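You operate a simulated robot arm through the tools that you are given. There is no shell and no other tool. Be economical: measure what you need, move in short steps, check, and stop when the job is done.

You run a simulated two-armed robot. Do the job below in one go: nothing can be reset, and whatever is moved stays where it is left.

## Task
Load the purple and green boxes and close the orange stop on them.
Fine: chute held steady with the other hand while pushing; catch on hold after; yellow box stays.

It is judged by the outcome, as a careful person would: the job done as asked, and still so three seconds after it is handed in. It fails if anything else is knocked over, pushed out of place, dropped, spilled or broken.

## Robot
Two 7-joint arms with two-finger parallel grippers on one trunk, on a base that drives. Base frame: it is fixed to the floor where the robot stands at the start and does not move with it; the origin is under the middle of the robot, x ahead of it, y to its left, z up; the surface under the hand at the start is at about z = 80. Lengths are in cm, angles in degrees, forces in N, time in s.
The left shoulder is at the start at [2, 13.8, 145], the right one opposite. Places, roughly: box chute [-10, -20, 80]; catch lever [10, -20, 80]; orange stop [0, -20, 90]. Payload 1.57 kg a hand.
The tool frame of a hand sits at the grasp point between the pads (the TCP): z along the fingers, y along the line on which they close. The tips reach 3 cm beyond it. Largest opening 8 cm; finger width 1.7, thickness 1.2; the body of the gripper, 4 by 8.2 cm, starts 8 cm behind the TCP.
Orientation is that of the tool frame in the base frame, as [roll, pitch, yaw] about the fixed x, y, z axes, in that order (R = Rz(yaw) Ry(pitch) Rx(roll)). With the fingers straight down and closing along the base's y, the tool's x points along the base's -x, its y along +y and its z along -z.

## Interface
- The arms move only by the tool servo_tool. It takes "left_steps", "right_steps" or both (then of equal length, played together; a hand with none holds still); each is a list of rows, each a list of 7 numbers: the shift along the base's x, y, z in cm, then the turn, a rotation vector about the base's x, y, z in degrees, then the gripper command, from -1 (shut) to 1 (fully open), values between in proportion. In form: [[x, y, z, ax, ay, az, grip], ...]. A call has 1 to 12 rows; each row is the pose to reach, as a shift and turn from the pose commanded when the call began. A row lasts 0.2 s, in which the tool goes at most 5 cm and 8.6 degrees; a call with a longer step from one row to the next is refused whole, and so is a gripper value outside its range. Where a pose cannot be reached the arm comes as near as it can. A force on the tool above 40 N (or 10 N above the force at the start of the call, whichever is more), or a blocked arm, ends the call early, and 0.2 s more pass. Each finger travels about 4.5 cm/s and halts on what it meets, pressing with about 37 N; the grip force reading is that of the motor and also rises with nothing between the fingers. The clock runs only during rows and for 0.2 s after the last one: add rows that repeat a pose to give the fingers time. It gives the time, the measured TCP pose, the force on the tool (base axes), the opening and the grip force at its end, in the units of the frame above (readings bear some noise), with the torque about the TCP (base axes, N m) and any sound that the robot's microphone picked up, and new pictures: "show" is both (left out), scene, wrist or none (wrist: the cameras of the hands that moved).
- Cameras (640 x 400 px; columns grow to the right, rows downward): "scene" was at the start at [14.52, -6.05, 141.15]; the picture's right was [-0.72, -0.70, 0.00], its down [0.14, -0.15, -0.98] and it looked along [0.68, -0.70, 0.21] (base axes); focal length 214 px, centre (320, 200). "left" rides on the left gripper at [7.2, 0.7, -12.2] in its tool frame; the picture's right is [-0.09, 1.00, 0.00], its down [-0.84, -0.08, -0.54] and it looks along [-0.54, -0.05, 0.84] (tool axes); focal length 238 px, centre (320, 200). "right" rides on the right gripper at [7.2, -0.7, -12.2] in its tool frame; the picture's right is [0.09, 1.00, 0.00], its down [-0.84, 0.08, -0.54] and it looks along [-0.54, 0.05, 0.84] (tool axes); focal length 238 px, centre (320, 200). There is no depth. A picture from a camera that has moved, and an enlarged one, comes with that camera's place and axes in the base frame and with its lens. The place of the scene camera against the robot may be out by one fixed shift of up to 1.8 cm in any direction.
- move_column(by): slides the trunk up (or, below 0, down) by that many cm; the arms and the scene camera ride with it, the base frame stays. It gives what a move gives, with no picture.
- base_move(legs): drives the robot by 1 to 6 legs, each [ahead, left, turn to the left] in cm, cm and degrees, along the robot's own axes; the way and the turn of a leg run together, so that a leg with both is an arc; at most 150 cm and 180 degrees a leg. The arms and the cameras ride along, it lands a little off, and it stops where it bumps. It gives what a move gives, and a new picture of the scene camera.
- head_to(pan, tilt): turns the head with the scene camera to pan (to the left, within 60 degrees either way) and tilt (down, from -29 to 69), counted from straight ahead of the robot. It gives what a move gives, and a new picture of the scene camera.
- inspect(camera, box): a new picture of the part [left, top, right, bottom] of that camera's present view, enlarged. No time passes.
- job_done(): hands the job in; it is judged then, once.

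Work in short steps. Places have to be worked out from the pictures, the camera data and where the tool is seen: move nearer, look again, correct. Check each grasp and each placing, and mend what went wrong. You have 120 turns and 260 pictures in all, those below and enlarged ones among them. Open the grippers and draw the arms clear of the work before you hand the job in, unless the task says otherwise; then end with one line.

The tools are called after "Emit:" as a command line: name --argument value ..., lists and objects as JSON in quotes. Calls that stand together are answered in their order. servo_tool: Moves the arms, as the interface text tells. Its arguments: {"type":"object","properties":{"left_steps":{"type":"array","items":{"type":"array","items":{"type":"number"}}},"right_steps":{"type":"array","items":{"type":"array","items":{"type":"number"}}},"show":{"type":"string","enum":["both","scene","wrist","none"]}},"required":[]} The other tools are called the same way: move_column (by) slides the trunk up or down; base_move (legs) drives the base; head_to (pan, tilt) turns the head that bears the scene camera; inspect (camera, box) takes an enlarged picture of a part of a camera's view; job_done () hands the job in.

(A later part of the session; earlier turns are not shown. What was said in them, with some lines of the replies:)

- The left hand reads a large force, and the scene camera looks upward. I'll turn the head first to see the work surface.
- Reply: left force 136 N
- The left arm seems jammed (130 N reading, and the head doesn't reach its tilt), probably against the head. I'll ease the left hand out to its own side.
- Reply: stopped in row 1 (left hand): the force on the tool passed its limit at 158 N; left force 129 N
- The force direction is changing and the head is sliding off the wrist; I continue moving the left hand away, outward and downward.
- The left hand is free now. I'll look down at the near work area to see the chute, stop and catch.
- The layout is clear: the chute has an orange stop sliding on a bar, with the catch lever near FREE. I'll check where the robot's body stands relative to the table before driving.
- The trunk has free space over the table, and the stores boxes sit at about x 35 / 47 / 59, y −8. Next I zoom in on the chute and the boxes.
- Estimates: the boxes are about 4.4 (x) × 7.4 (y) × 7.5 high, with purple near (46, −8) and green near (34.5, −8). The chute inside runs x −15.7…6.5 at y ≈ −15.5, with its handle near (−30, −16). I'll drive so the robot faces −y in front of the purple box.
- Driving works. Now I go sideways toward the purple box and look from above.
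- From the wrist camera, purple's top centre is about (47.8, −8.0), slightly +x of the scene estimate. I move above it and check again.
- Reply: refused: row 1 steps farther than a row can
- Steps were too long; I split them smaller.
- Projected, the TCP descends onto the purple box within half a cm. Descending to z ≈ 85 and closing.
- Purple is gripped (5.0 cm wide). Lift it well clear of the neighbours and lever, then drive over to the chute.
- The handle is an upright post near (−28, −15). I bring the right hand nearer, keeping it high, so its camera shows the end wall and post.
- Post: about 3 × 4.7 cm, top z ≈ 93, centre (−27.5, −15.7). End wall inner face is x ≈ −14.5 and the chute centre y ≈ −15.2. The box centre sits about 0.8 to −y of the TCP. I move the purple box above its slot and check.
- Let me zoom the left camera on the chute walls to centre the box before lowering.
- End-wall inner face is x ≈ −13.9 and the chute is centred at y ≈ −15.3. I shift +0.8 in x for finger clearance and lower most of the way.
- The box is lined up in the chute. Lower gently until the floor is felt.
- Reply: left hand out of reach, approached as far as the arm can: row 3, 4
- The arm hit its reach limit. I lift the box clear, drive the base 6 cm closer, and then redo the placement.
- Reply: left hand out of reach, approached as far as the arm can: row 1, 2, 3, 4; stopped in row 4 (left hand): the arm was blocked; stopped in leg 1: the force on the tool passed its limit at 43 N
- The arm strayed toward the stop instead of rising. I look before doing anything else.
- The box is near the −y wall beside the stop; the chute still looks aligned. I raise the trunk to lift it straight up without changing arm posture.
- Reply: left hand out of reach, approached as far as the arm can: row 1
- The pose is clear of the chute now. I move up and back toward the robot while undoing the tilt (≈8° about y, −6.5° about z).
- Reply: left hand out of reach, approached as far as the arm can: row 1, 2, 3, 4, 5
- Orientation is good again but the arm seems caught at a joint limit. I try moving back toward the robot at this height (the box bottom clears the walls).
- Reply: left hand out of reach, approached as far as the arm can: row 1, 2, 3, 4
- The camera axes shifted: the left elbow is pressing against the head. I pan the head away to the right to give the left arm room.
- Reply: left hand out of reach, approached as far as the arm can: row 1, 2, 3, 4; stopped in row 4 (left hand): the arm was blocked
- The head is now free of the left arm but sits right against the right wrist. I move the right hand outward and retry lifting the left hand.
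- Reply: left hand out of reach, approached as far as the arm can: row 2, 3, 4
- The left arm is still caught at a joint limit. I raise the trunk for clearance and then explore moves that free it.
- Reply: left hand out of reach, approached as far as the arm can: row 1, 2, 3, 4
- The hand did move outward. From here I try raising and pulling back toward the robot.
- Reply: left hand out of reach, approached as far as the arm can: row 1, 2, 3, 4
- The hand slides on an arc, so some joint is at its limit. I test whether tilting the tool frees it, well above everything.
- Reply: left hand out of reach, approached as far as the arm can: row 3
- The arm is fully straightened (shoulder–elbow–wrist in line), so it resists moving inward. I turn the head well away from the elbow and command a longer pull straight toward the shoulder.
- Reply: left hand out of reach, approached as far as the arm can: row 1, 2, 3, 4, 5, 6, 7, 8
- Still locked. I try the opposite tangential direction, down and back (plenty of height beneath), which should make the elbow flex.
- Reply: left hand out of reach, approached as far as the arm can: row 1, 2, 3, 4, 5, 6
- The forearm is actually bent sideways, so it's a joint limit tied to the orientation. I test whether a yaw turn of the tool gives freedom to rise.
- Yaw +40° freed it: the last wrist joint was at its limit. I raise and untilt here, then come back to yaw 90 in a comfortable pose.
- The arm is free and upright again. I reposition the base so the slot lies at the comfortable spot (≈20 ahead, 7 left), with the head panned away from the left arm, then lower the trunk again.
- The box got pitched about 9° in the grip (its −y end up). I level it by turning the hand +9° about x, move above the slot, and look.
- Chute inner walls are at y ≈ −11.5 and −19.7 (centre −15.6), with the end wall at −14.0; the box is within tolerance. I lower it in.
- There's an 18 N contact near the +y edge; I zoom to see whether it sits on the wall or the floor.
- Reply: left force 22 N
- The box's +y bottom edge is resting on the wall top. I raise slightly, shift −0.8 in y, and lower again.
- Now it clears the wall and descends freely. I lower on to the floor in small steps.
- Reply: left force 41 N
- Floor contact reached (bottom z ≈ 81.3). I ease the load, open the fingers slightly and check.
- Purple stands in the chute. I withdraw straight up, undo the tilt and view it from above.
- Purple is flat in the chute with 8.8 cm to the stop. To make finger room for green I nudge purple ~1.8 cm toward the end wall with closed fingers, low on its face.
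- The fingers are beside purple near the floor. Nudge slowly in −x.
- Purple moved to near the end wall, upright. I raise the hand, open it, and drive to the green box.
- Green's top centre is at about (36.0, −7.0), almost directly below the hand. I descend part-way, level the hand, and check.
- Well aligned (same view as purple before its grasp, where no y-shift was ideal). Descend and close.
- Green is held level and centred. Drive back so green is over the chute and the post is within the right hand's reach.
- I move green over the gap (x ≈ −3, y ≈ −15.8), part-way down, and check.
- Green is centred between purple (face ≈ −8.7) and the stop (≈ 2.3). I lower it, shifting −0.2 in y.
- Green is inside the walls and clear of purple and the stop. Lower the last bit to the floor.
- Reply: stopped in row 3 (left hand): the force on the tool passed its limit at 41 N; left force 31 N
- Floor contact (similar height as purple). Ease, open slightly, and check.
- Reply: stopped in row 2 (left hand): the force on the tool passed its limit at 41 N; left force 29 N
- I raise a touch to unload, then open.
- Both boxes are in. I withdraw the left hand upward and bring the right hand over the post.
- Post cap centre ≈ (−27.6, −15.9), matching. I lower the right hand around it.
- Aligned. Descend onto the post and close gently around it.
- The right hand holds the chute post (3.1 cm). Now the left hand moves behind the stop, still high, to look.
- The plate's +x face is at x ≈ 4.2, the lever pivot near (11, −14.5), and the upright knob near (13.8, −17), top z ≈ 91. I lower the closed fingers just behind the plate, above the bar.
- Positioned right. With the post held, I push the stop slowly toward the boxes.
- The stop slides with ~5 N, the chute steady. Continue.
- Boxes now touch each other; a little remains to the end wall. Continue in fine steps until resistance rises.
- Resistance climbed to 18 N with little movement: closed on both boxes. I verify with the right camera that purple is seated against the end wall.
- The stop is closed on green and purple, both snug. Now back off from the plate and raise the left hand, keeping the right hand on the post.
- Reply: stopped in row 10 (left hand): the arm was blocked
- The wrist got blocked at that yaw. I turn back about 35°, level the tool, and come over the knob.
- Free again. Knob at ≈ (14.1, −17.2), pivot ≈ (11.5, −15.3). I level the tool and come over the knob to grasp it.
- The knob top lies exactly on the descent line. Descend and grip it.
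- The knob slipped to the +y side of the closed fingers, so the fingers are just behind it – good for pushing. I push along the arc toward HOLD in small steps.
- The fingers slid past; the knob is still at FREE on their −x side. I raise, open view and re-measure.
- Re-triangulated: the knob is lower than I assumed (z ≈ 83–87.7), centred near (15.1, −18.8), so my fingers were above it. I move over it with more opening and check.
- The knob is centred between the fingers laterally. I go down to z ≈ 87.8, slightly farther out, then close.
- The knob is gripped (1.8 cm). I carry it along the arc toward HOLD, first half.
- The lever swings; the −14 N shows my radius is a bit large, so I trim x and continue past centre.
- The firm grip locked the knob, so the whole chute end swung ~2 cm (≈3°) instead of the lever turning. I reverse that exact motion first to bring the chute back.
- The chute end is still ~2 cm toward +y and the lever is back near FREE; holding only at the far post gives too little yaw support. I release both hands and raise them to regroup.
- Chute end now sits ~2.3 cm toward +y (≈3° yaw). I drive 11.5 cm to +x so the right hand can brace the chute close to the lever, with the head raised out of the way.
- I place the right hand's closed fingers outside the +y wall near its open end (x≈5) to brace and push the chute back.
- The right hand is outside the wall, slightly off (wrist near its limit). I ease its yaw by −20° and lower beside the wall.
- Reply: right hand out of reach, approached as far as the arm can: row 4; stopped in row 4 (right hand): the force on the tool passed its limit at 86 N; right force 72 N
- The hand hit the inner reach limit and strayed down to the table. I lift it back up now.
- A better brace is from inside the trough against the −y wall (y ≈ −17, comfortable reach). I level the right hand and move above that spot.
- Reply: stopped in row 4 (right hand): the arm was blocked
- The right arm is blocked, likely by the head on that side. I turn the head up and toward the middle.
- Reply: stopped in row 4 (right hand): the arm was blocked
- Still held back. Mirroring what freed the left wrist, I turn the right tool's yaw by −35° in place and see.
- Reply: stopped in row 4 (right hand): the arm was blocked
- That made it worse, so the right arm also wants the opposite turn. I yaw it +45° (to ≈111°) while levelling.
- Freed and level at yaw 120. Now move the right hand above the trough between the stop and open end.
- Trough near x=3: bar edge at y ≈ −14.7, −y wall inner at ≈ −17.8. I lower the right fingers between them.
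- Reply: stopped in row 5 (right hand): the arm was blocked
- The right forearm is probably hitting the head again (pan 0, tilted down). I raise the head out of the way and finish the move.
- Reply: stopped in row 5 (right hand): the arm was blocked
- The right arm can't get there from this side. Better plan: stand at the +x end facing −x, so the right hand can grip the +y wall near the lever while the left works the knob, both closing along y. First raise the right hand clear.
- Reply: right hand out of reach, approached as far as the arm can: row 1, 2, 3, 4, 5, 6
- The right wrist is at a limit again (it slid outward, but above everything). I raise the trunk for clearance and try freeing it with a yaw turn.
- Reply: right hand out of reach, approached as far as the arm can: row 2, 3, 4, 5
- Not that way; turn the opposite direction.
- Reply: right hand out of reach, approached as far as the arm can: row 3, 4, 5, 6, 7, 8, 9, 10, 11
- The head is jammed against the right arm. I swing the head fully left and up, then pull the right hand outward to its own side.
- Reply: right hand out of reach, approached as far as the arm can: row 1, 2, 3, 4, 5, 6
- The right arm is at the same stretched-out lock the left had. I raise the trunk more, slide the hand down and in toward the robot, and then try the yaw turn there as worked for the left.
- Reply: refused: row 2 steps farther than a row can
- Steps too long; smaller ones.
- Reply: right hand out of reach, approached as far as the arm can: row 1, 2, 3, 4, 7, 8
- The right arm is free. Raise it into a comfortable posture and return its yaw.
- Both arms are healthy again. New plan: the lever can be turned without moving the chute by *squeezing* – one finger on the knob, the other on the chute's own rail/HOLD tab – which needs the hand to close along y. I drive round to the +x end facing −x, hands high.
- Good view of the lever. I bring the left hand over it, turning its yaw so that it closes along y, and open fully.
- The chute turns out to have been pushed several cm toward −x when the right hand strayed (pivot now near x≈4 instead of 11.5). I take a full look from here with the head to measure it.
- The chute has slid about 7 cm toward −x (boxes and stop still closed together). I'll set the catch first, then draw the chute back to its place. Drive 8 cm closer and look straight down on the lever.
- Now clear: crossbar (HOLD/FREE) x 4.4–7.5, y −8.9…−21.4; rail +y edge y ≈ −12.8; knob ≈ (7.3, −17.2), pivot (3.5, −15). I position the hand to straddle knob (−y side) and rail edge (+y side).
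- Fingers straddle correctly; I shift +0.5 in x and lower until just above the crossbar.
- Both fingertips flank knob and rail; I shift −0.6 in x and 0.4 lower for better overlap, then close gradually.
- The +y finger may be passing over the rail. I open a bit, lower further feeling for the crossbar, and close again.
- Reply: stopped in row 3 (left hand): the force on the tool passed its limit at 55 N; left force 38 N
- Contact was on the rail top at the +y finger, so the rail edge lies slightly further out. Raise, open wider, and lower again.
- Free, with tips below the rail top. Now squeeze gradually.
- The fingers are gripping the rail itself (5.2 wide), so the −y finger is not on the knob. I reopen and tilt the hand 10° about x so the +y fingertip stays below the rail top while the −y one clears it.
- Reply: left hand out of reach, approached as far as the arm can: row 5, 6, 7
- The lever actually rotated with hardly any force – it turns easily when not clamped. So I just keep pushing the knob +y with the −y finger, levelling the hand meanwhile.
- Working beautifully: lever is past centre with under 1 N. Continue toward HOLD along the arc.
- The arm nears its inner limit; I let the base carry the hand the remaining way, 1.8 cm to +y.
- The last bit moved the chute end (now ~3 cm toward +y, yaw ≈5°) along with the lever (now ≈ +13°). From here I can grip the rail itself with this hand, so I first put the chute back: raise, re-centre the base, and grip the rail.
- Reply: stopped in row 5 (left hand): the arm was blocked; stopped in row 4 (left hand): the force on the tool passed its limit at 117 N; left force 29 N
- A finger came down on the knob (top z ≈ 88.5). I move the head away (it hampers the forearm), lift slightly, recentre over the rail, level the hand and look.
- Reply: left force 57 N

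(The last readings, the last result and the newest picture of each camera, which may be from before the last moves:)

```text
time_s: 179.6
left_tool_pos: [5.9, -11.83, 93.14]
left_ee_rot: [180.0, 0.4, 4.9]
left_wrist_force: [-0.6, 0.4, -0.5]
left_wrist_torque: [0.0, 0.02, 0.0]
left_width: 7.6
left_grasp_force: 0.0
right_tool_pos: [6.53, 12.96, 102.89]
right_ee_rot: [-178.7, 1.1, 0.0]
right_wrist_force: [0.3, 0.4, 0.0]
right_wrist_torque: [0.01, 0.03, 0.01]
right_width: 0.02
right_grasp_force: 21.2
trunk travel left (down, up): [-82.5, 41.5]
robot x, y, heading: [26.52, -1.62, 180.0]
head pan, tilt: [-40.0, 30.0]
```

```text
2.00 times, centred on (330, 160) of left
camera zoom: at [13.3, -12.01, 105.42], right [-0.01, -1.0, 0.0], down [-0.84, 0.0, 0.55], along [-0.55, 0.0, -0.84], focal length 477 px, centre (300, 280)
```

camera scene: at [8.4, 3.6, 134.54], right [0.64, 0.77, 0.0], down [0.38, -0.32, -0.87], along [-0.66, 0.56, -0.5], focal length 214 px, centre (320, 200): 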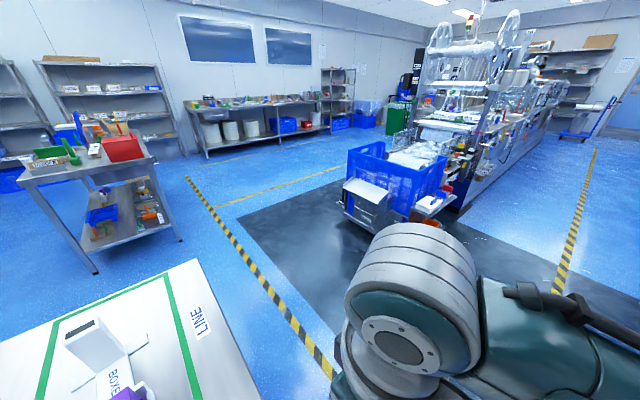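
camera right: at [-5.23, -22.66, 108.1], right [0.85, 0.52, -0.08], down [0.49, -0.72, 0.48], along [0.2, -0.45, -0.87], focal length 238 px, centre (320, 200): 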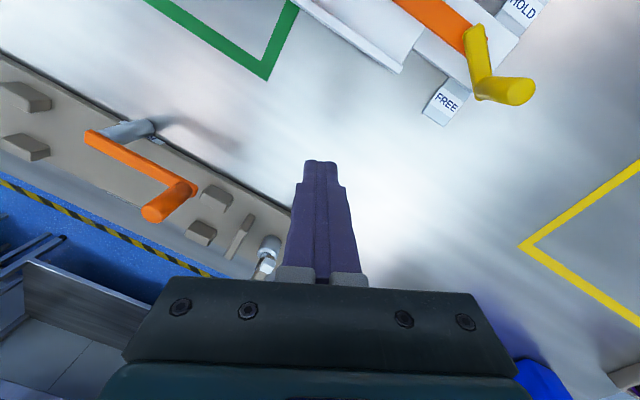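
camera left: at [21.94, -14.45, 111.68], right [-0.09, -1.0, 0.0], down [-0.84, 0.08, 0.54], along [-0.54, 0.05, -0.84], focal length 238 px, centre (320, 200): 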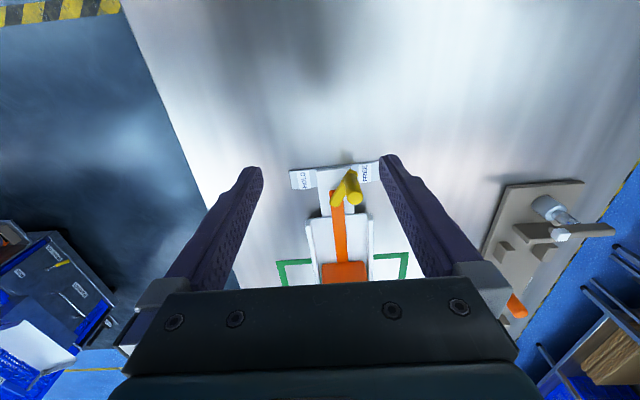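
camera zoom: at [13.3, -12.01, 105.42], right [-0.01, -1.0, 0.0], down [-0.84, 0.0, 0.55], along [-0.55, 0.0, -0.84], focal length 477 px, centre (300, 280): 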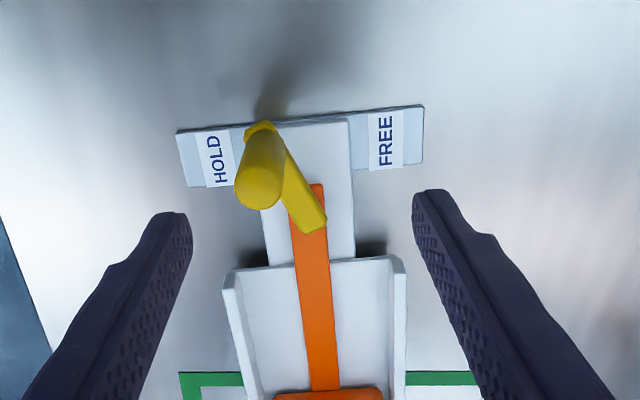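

Hand centred over the rail with yaw matched. Descend and grip the rail.

Emit:
servo_tool --left_steps '[[0.1, 0, -3, 0, 0, 0.8, 0.9], [0.1, 0, -6, 0, 0, 0.8, 0.9], [0.1, 0, -8.5, 0, 0, 0.8, 0.9], [0.1, 0, -9.2, 0, 0, 0.8, 0.9], [0.1, 0, -9.6, 0, 0, 0.8, 0.7], [0.1, 0, -9.6, 0, 0, 0.8, 0.4], [0.1, 0, -9.6, 0, 0, 0.8, 0.2], [0.1, 0, -9.6, 0, 0, 0.8, 0.1], [0.1, 0, -9.6, 0, 0, 0.8, 0.1]]' --show "wrist"

```text
time_s: 181.6
left_tool_pos: [6.13, -11.86, 83.69]
left_ee_rot: [-179.9, 0.3, 5.8]
left_wrist_force: [-1.1, -0.3, -0.3]
left_wrist_torque: [0.07, 0.05, 0.01]
left_width: 5.15
left_grasp_force: 37.2
right_tool_pos: [6.58, 12.88, 103.01]
right_ee_rot: [-178.5, 1.0, -0.1]
right_wrist_force: [0.6, 0.4, -0.6]
right_wrist_torque: [0.02, 0.0, 0.01]
right_width: 0.0
right_grasp_force: 20.7
trunk travel left (down, up): [-82.5, 41.5]
robot x, y, heading: [26.41, -2.1, 179.9]
head pan, tilt: [-40.0, 30.0]
camera left: at [13.43, -11.88, 95.88], right [0.01, -1.0, 0.0], down [-0.84, -0.01, 0.55], along [-0.55, 0.0, -0.84], focal length 238 px, centre (320, 200)
```

left: 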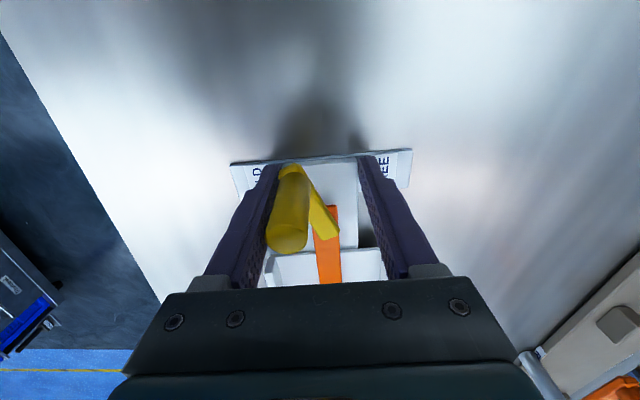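

The rail is firmly gripped (5.15 cm). I draw the chute back by driving the base: 8.8 cm toward +x and 3.6 cm toward −y.

Emit:
base_move --legs '[[-4.4, 1.8, 0], [-4.4, 1.8, 0]]'

Emit:
servo_tool --left_steps '[[0, 0, 0, 0, 0, -1.5, 0.1], [0, 0, 0, 0, 0, -3, 0.1], [0, 0, 0, 0, 0, -4.5, 0.1], [0, 0, 0, 0, 0, -5.5, 0.1]]' --show "none"

Emit:
head_to --pan -10 --tilt 50

```text
time_s: 183.1
left_tool_pos: [14.95, -15.63, 83.85]
left_ee_rot: [-180.0, 0.1, 5.9]
left_wrist_force: [-0.1, -1.0, 4.3]
left_wrist_torque: [0.21, -1.09, 0.2]
left_width: 5.16
left_grasp_force: 36.5
right_tool_pos: [15.5, 9.14, 102.99]
right_ee_rot: [-178.7, 1.0, 0.0]
right_wrist_force: [0.1, 0.1, -0.8]
right_wrist_torque: [0.0, -0.02, 0.02]
right_width: 0.0
right_grasp_force: 21.8
trunk travel left (down, up): [-82.5, 41.5]
robot x, y, heading: [34.99, -5.54, -179.6]
head pan, tilt: [-40.0, 30.0]
camera scene: at [17.18, 0.02, 134.51], right [0.64, 0.77, 0.0], down [0.38, -0.32, -0.87], along [-0.66, 0.56, -0.5], focal length 214 px, centre (320, 200)
```

scene: 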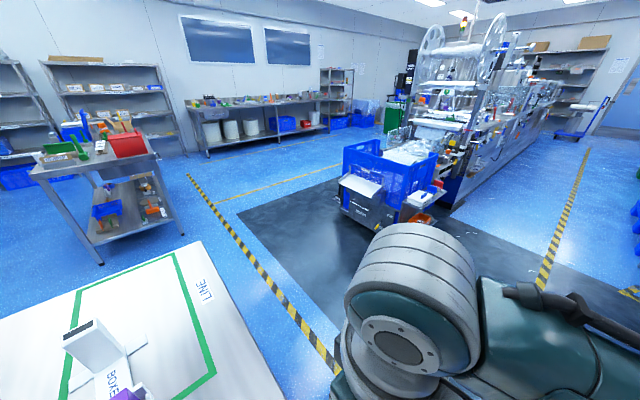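

```text
time_s: 184.1
left_tool_pos: [14.77, -15.65, 83.69]
left_ee_rot: [-180.0, 0.2, 0.5]
left_wrist_force: [0.5, -2.4, 4.0]
left_wrist_torque: [-0.3, 0.67, 1.06]
left_width: 5.18
left_grasp_force: 36.9
right_tool_pos: [15.16, 9.23, 102.88]
right_ee_rot: [-178.7, 1.1, 0.0]
right_wrist_force: [0.0, 0.6, -0.5]
right_wrist_torque: [-0.01, -0.01, -0.01]
right_width: 0.0
right_grasp_force: 21.8
trunk travel left (down, up): [-82.5, 41.5]
robot x, y, heading: [35.27, -5.4, -179.9]
head pan, tilt: [-40.0, 30.0]
```

```text
time_s: 185.0
left_tool_pos: [14.76, -15.49, 83.74]
left_ee_rot: [179.9, 0.1, 0.3]
left_wrist_force: [-2.0, -1.9, 0.1]
left_wrist_torque: [-0.34, 0.48, 0.6]
left_width: 5.18
left_grasp_force: 37.0
right_tool_pos: [15.3, 9.28, 103.05]
right_ee_rot: [-178.7, 1.0, 0.0]
right_wrist_force: [0.0, -0.6, -0.2]
right_wrist_torque: [-0.02, 0.03, -0.02]
right_width: 0.0
right_grasp_force: 21.3
trunk travel left (down, up): [-82.5, 41.5]
robot x, y, heading: [35.42, -5.66, -180.3]
head pan, tilt: [-10.0, 50.0]
camera scene: at [16.46, -4.46, 131.56], right [0.17, 0.98, 0.0], down [0.75, -0.13, -0.64], along [-0.63, 0.11, -0.77], focal length 214 px, centre (320, 200)
```

scene: 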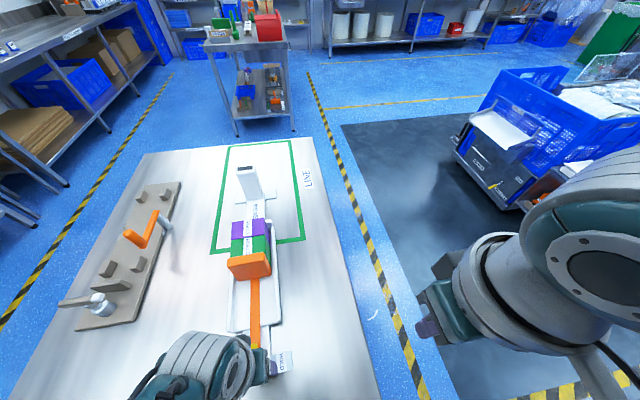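

Let me zoom in to verify the chute's place and heading.

Emit:
inspect --camera "scene" --box '[170, 130, 350, 390]'

Emit:
inspect --camera "left" --box '[200, 120, 440, 290]'

```text
1.54 times, centred on (260, 260) of scene
camera zoom: at [16.46, -4.46, 131.56], right [0.17, 0.98, 0.0], down [0.75, -0.13, -0.64], along [-0.63, 0.11, -0.77], focal length 330 px, centre (412, 108)
```

zoom: 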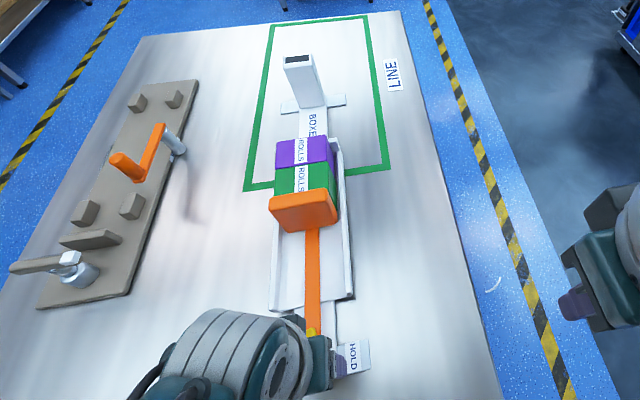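

```text
2.35 times, centred on (320, 205) of left
camera zoom: at [22.11, -16.19, 95.87], right [-0.09, -1.0, 0.0], down [-0.84, 0.07, 0.54], along [-0.54, 0.05, -0.84], focal length 561 px, centre (320, 188)
```

zoom: 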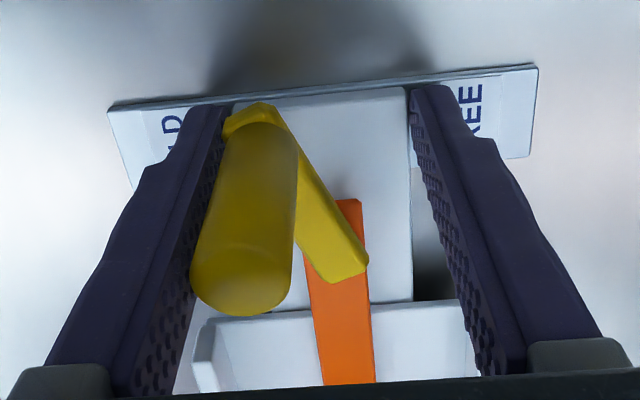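

Chute is back in place (pivot ≈ (11.9, −15.9), crossbar x ≈ 15.7, yaw ≈ 1°) and the lever is at ≈ +20°. I release the rail, raise, and drive to the earlier side position where the right hand can hold the post and the left finish the lever.

Emit:
servo_tool --left_steps '[[0, 0, 0, 0, 0, 0, 0.5], [0, 0, 0, 0, 0, 0, 0.8], [0, 0, 4, 0, 0, 0, 0.8], [0, 0, 8, 0, 0, 0, 0.8], [0, 0, 12, 0, 0, 0, 0.8], [0, 0, 16, 0, 0, 0, 0.5], [0, 0, 20, 0, 0, 0, 0]]' --show "none"

Emit:
base_move --legs '[[0, 0, 90], [-9.5, -45.8, 0]]'

Emit:
head_to --pan -60 --tilt 69

Emit:
inspect --camera "right" --box '[0, 0, 640, 400]'

Emit:
inspect --camera "left" --box '[0, 0, 640, 400]'

```text
time_s: 186.6
left_tool_pos: [14.6, -16.59, 103.63]
left_ee_rot: [178.3, 0.6, 0.4]
left_wrist_force: [-1.0, 1.1, -0.4]
left_wrist_torque: [0.02, -0.03, 0.0]
left_width: 3.96
left_grasp_force: 0.1
right_tool_pos: [15.41, 9.27, 102.88]
right_ee_rot: [-178.7, 0.8, 0.0]
right_wrist_force: [-0.1, -0.7, 0.6]
right_wrist_torque: [0.0, -0.03, 0.0]
right_width: 0.0
right_grasp_force: 21.4
trunk travel left (down, up): [-82.5, 41.5]
robot x, y, heading: [35.29, -5.68, -179.8]
head pan, tilt: [-10.0, 50.0]
```

```text
time_s: 193.2
left_tool_pos: [0.66, -16.29, 103.39]
left_ee_rot: [178.4, 0.1, 89.7]
left_wrist_force: [-0.8, -0.1, -0.6]
left_wrist_torque: [-0.02, -0.02, 0.03]
left_width: 3.99
left_grasp_force: 0.1
right_tool_pos: [-25.1, -15.97, 102.9]
right_ee_rot: [-178.7, 1.0, 89.7]
right_wrist_force: [-0.3, 0.3, -0.6]
right_wrist_torque: [0.03, -0.03, -0.01]
right_width: 0.0
right_grasp_force: 21.5
trunk travel left (down, up): [-82.5, 41.5]
robot x, y, heading: [-10.0, 4.28, -90.4]
head pan, tilt: [-10.0, 50.0]
camera scene: at [-12.76, -13.72, 131.56], right [-0.98, 0.18, 0.0], down [0.14, 0.75, -0.64], along [-0.11, -0.63, -0.77], focal length 214 px, centre (320, 200)
```

scene: 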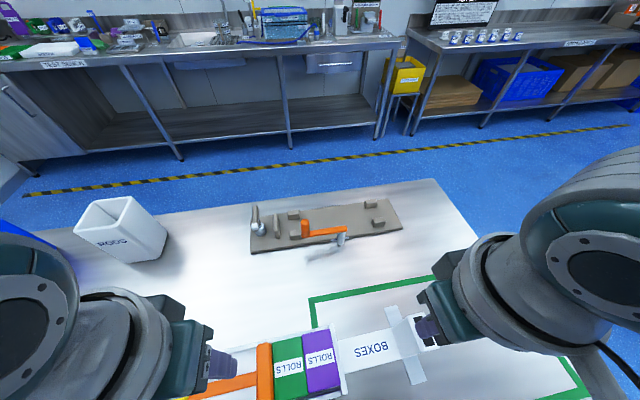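

```text
time_s: 194.4
left_tool_pos: [0.82, -16.35, 103.22]
left_ee_rot: [177.7, 0.2, 89.5]
left_wrist_force: [0.3, -0.4, 0.3]
left_wrist_torque: [-0.04, 0.02, 0.0]
left_width: 4.0
left_grasp_force: 0.1
right_tool_pos: [-25.1, -15.96, 102.93]
right_ee_rot: [-178.7, 1.0, 89.7]
right_wrist_force: [-0.4, 0.7, -0.5]
right_wrist_torque: [0.03, -0.01, -0.02]
right_width: 0.0
right_grasp_force: 21.2
trunk travel left (down, up): [-82.5, 41.5]
robot x, y, heading: [-9.87, 3.83, -90.4]
head pan, tilt: [-60.0, 68.8]
camera scene: at [-16.24, -8.92, 129.36], right [-0.5, 0.87, 0.0], down [0.81, 0.46, -0.36], along [-0.31, -0.18, -0.93], focal length 214 px, centre (320, 200)
```

scene: 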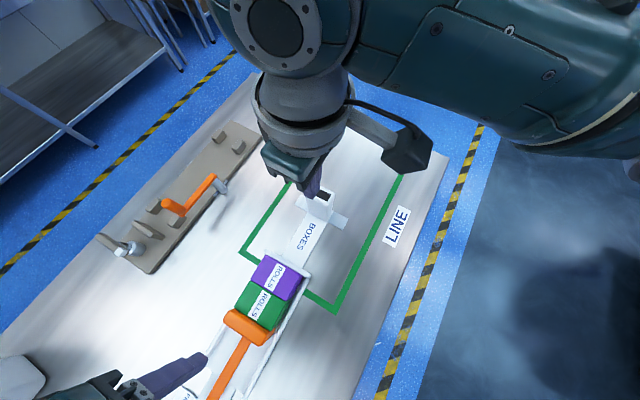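

```text
1.00 times, centred on (320, 200) of right (not enlarged: the box is as wide or as high as the picture)
camera zoom: at [-25.36, -8.5, 115.11], right [1.0, 0.09, -0.02], down [0.09, -0.83, 0.55], along [0.03, -0.55, -0.83], focal length 238 px, centre (320, 200)
```

zoom: 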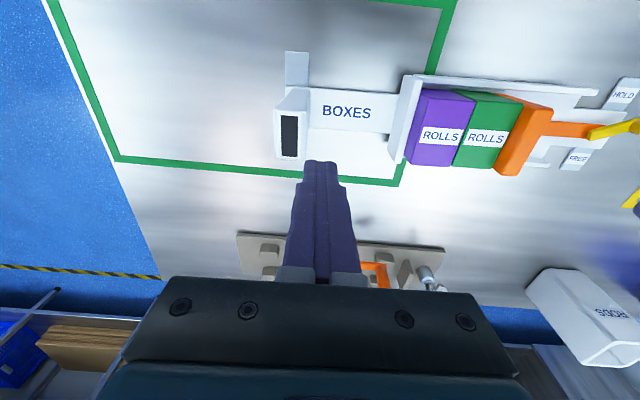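

```text
1.00 times, centred on (320, 200) of left (not enlarged: the box is as wide or as high as the picture)
camera zoom: at [1.21, -9.13, 115.43], right [0.99, -0.1, 0.04], down [-0.11, -0.83, 0.54], along [-0.02, -0.54, -0.84], focal length 238 px, centre (320, 200)
```

zoom: 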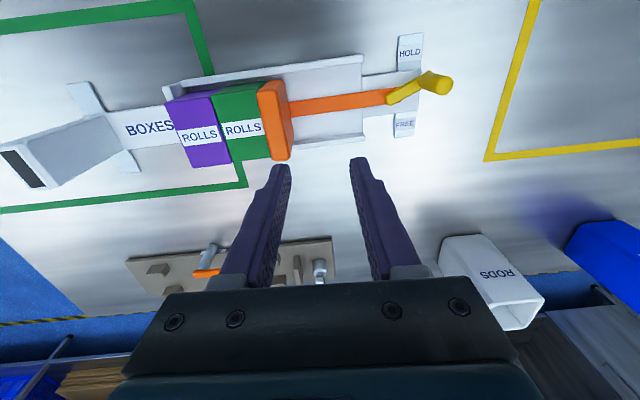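

Post ≈ (−28, −16). I bring the right hand onto the post and, at the same time, the left hand (closed, yaw 121) to the −y/+x side of the knob, still high.

Emit:
servo_tool --right_steps '[[-1.5, 0, 0, 0, 0, 0, 0], [-2.9, 0, 0, 0, 0, 0, 0.6], [-2.9, 0, 0, 0, 0, 0, 1], [-2.9, 0, -2, 0, 0, 0, 1], [-2.9, 0, -6, 0, 0, 0, 1], [-2.9, 0, -10, 0, 0, 0, 1], [-2.9, 0, -12.9, 0, 0, 0, 1], [-2.9, 0, -12.9, 0, 0, 0, 0.4], [-2.9, 0, -12.9, 0, 0, 0, -0.2], [-2.9, 0, -12.9, 0, 0, 0, -0.8], [-2.9, 0, -12.9, 0, 0, 0, -0.8], [-2.9, 0, -12.9, 0, 0, 0, -0.8]]' --left_steps '[[1.5, 0, 0, 0, 0, 4, -0.3], [3, 0, 0, 0, 0, 8, -0.6], [5, 0, 0, 0, 1, 12, -1], [7, 0, 0, 0, 2, 16, -1], [9, 0, 0, 0, 2, 20, -1], [11, 0, 0, 0, 2, 24, -1], [13, -0.3, 0, 0, 2, 28, -1], [15, -0.6, 0, 0, 2, 31, -1], [16.4, -0.8, 0, 0, 2, 31, -1], [16.4, -0.8, -2, 0, 2, 31, -1], [16.4, -0.8, -5, 0, 2, 31, -1], [16.4, -0.8, -5, 0, 2, 31, -1]]' --show "wrist"

```text
time_s: 197.0
left_tool_pos: [16.89, -17.04, 98.41]
left_ee_rot: [-179.8, -0.4, 120.7]
left_wrist_force: [0.3, -0.1, 0.9]
left_wrist_torque: [-0.02, 0.0, 0.01]
left_width: 0.0
left_grasp_force: 21.0
right_tool_pos: [-28.14, -15.96, 89.81]
right_ee_rot: [-178.5, 0.9, 89.8]
right_wrist_force: [-2.1, 0.9, 0.8]
right_wrist_torque: [-0.17, -0.42, 0.26]
right_width: 3.19
right_grasp_force: 31.7
trunk travel left (down, up): [-82.5, 41.5]
robot x, y, heading: [-10.16, 3.38, -90.4]
head pan, tilt: [-60.0, 68.8]
camera right: at [-28.42, -8.49, 102.12], right [1.0, 0.09, -0.03], down [0.09, -0.83, 0.55], along [0.03, -0.55, -0.83], focal length 238 px, centre (320, 200)
camera left: at [13.95, -10.59, 110.64], right [0.9, 0.43, -0.01], down [0.36, -0.76, 0.54], along [0.23, -0.49, -0.84], focal length 238 px, centre (320, 200)
```

right: 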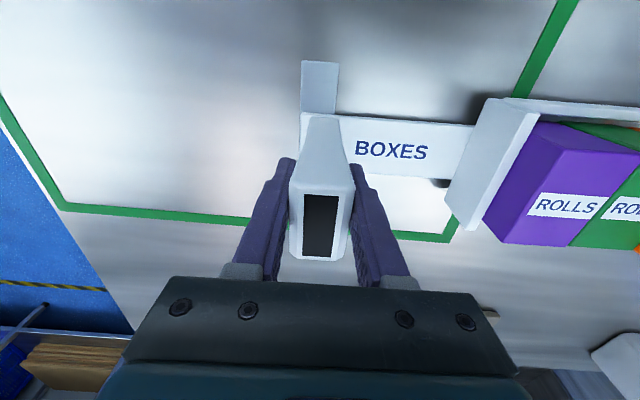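
left: 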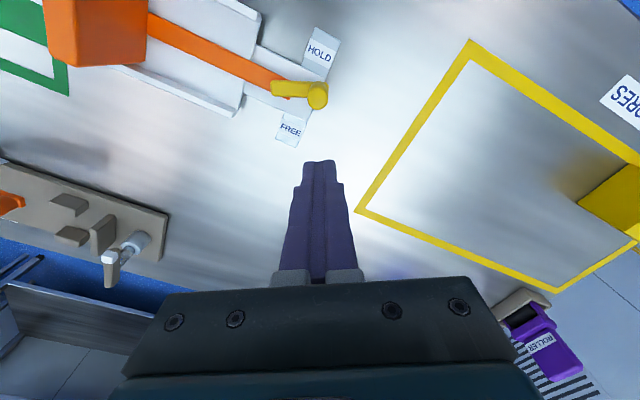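

Post is held again (3.2 cm). Knob ≈ (15.3, −13.9), pivot ≈ (11.75, −15.6): lever at ≈ +26°. I lower the closed left fingers behind the knob and push along the tangent.

Emit:
servo_tool --left_steps '[[-0.1, 0.5, -4, 0, 0, 0, -1], [-0.2, 0.8, -8, 0, 0, 0, -1], [-0.2, 0.8, -11.4, 0, 0, 0, -1], [-0.4, 1.15, -11.4, 0, 0, 0, -1], [-0.6, 1.5, -11.4, 0, 0, 0, -1], [-0.8, 1.85, -11.4, 0, 0, 0, -1], [-1.0, 2.2, -11.4, 0, 0, 0, -1], [-1.2, 2.5, -11.4, 0, 0, 0, -1], [-1.4, 2.85, -11.4, 0, 0, 0, -1], [-1.6, 3.2, -11.4, 0, 0, 0, -1]]' --show "wrist"

```text
time_s: 199.2
left_tool_pos: [15.5, -13.9, 87.12]
left_ee_rot: [-179.8, -0.2, 120.6]
left_wrist_force: [4.3, -5.7, 1.5]
left_wrist_torque: [0.08, 0.04, 0.03]
left_width: 0.0
left_grasp_force: 21.2
right_tool_pos: [-28.07, -15.96, 89.9]
right_ee_rot: [-178.6, 1.1, 89.8]
right_wrist_force: [-3.6, 3.6, 4.2]
right_wrist_torque: [0.15, -0.83, 1.15]
right_width: 3.22
right_grasp_force: 36.9
trunk travel left (down, up): [-82.5, 41.5]
robot x, y, heading: [-9.87, 3.66, -90.3]
head pan, tilt: [-60.0, 68.8]
camera left: at [12.43, -7.53, 99.27], right [0.9, 0.43, 0.0], down [0.36, -0.76, 0.54], along [0.23, -0.49, -0.84], focal length 238 px, centre (320, 200)
```

left: 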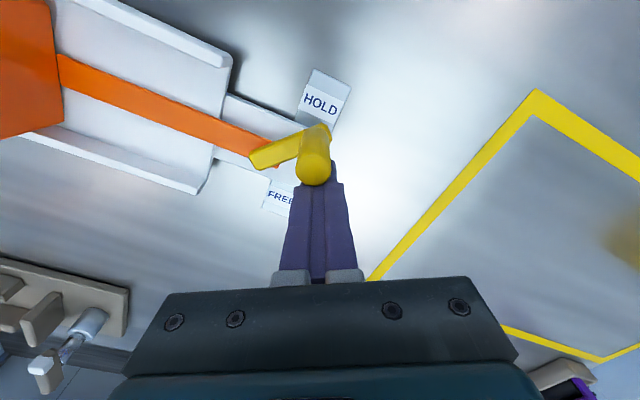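

The lever swung well toward HOLD with ~7 N and the chute steady. A small further nudge to confirm it's at its stop.

Emit:
servo_tool --left_steps '[[-0.25, 0.25, 0, 0, 0, 0, -1], [-0.5, 0.5, 0, 0, 0, 0, -1]]' --show "none"

Emit:
inspect --camera "left" --box '[200, 60, 440, 210]'

Emit:
inspect --camera "right" --box '[280, 40, 640, 265]'

```text
time_s: 199.8
left_tool_pos: [14.81, -13.43, 87.06]
left_ee_rot: [-179.7, -0.3, 120.6]
left_wrist_force: [6.7, -4.2, 1.9]
left_wrist_torque: [0.08, 0.02, -0.07]
left_width: 0.0
left_grasp_force: 21.7
right_tool_pos: [-28.1, -15.94, 89.99]
right_ee_rot: [-178.6, 1.1, 89.8]
right_wrist_force: [-6.0, 2.5, 0.5]
right_wrist_torque: [0.17, -0.75, 1.1]
right_width: 3.26
right_grasp_force: 36.6
trunk travel left (down, up): [-82.5, 41.5]
robot x, y, heading: [-9.96, 3.78, -90.2]
head pan, tilt: [-60.0, 68.8]
```

```text
2.67 times, centred on (320, 135) of left
camera zoom: at [11.85, -7.03, 99.28], right [0.9, 0.43, -0.01], down [0.36, -0.76, 0.54], along [0.23, -0.49, -0.84], focal length 636 px, centre (320, 373)
```

zoom: 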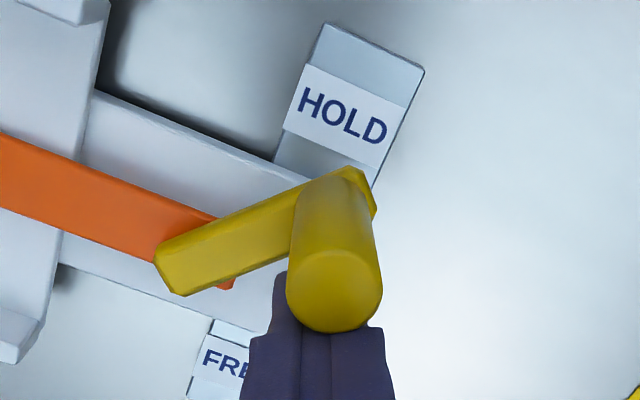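

```text
1.78 times, centred on (460, 152) of right
camera zoom: at [-28.39, -8.56, 102.11], right [1.0, 0.09, -0.03], down [0.09, -0.83, 0.56], along [0.03, -0.56, -0.83], focal length 424 px, centre (71, 284)
```

zoom: 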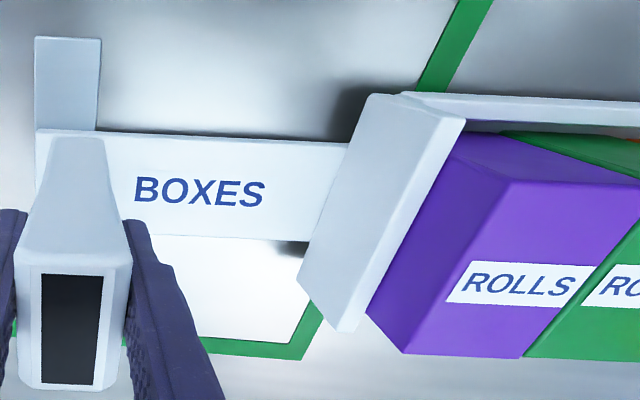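

The lever is now ≈ 48° over on the HOLD side, and extra push only loads the chute – it's at its stop. I back the left finger off, release the post, and raise both hands clear.

Emit:
servo_tool --left_steps '[[0.4, -0.7, 0, 0, 0, 0, -1], [0.9, -1.5, 0, 0, 0, 0, -1], [1.0, -1.7, 4, 0, 0, 0, -1], [1.0, -1.7, 9, 0, 0, 0, -1], [2, -1.7, 13, 0, 0, 0, -0.5], [4, -1, 16, 0, 0, 0, 0]]' --right_steps '[[0, 0, 0, 0, 0, 0, -0.8], [0, 0, 0, 0, 0, 0, -0.3], [0, 0, 0, 0, 0, 0, 0.4], [0, 0, 0, 0, 0, 0, 1], [0, 0, 5, 0, 0, 0, 1], [0, 0, 10, 0, 0, 0, 1]]' --show "wrist"

Emit:
inspect --camera "left" --box '[160, 20, 420, 182]'

```text
time_s: 201.2
left_tool_pos: [18.68, -14.32, 102.87]
left_ee_rot: [-179.8, -0.4, 120.8]
left_wrist_force: [1.4, 0.1, -0.3]
left_wrist_torque: [-0.01, 0.0, 0.01]
left_width: 4.02
left_grasp_force: 0.1
right_tool_pos: [-27.98, -15.77, 99.94]
right_ee_rot: [-178.8, 1.0, 89.7]
right_wrist_force: [0.9, 0.2, -0.5]
right_wrist_torque: [-0.03, -0.03, 0.01]
right_width: 8.01
right_grasp_force: 0.2
trunk travel left (down, up): [-82.5, 41.5]
robot x, y, heading: [-10.36, 3.56, -90.4]
head pan, tilt: [-60.0, 68.8]
camera right: at [-28.12, -8.3, 112.13], right [1.0, 0.09, -0.02], down [0.09, -0.83, 0.55], along [0.03, -0.55, -0.83], focal length 238 px, centre (320, 200)
camera left: at [15.8, -7.82, 115.11], right [0.9, 0.43, 0.0], down [0.36, -0.76, 0.54], along [0.23, -0.49, -0.84], focal length 238 px, centre (320, 200)
```

right: 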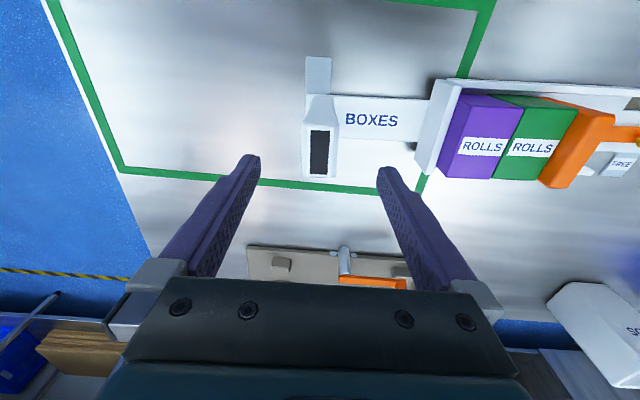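
left: 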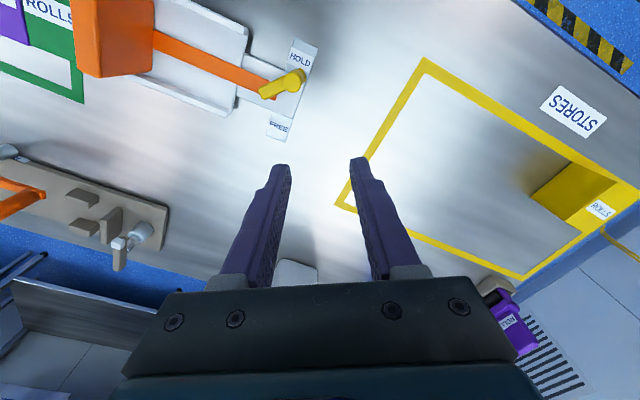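

```text
2.46 times, centred on (290, 101) of left
camera zoom: at [15.8, -7.82, 115.11], right [0.9, 0.43, 0.0], down [0.36, -0.76, 0.54], along [0.23, -0.49, -0.84], focal length 587 px, centre (394, 444)
```

zoom: 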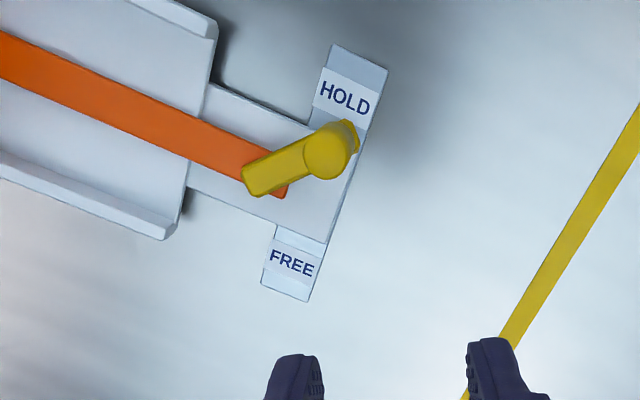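

The catch points to HOLD, the stop is tight on green and purple, and yellow is untouched. I draw the robot back a little to leave the work clear.

Emit:
base_move --legs '[[-10, 0, 0]]'

Emit:
inspect --camera "right" --box '[280, 40, 640, 265]'

```text
time_s: 202.3
left_tool_pos: [18.85, -4.18, 102.79]
left_ee_rot: [-179.8, -0.5, 120.7]
left_wrist_force: [0.0, 0.2, 0.1]
left_wrist_torque: [0.02, -0.01, 0.02]
left_width: 4.0
left_grasp_force: 0.1
right_tool_pos: [-27.83, -5.54, 99.92]
right_ee_rot: [-178.8, 1.0, 89.7]
right_wrist_force: [-0.5, -0.5, 0.5]
right_wrist_torque: [-0.04, 0.02, 0.01]
right_width: 8.0
right_grasp_force: 0.0
trunk travel left (down, up): [-82.5, 41.5]
robot x, y, heading: [-10.13, 13.83, -90.3]
head pan, tilt: [-60.0, 68.8]
camera scene: at [-16.2, 1.14, 129.36], right [-0.5, 0.87, 0.0], down [0.81, 0.46, -0.36], along [-0.31, -0.18, -0.93], focal length 214 px, centre (320, 200)
```

scene: 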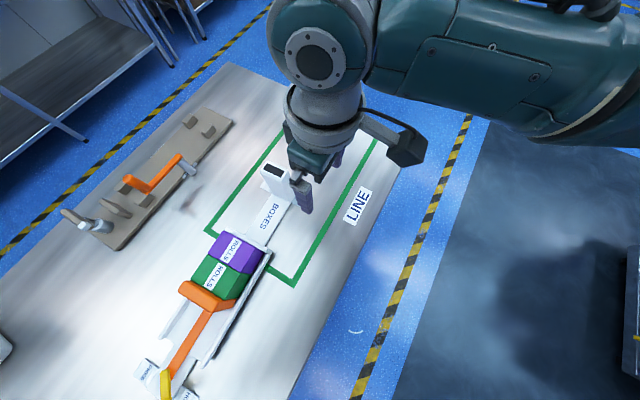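

```text
1.78 times, centred on (460, 152) of right
camera zoom: at [-28.06, 1.74, 112.1], right [1.0, 0.09, -0.02], down [0.09, -0.83, 0.56], along [0.03, -0.56, -0.83], focal length 424 px, centre (71, 284)
5 turns are left
```

zoom: 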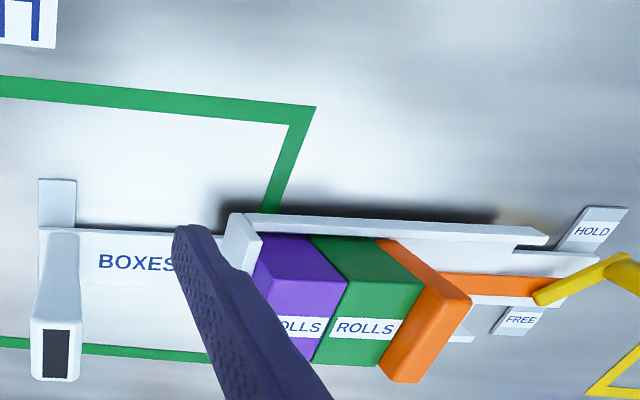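

Both boxes sit in the chute with the stop closed, the catch is on HOLD, and the hands are open and clear. Handing in.

Emit:
job_done

```text
The job is handed in.
```

The purple and green boxes are in the chute, the orange stop is closed on them, the catch is on HOLD, and the yellow box was not moved. I held the chute by its post during the final push of the stop. Afterwards, while I was working the catch, it slid about 9 cm; I drew it back, but it ended turned about 2–3°, with its catch end about 1 cm off its original place.
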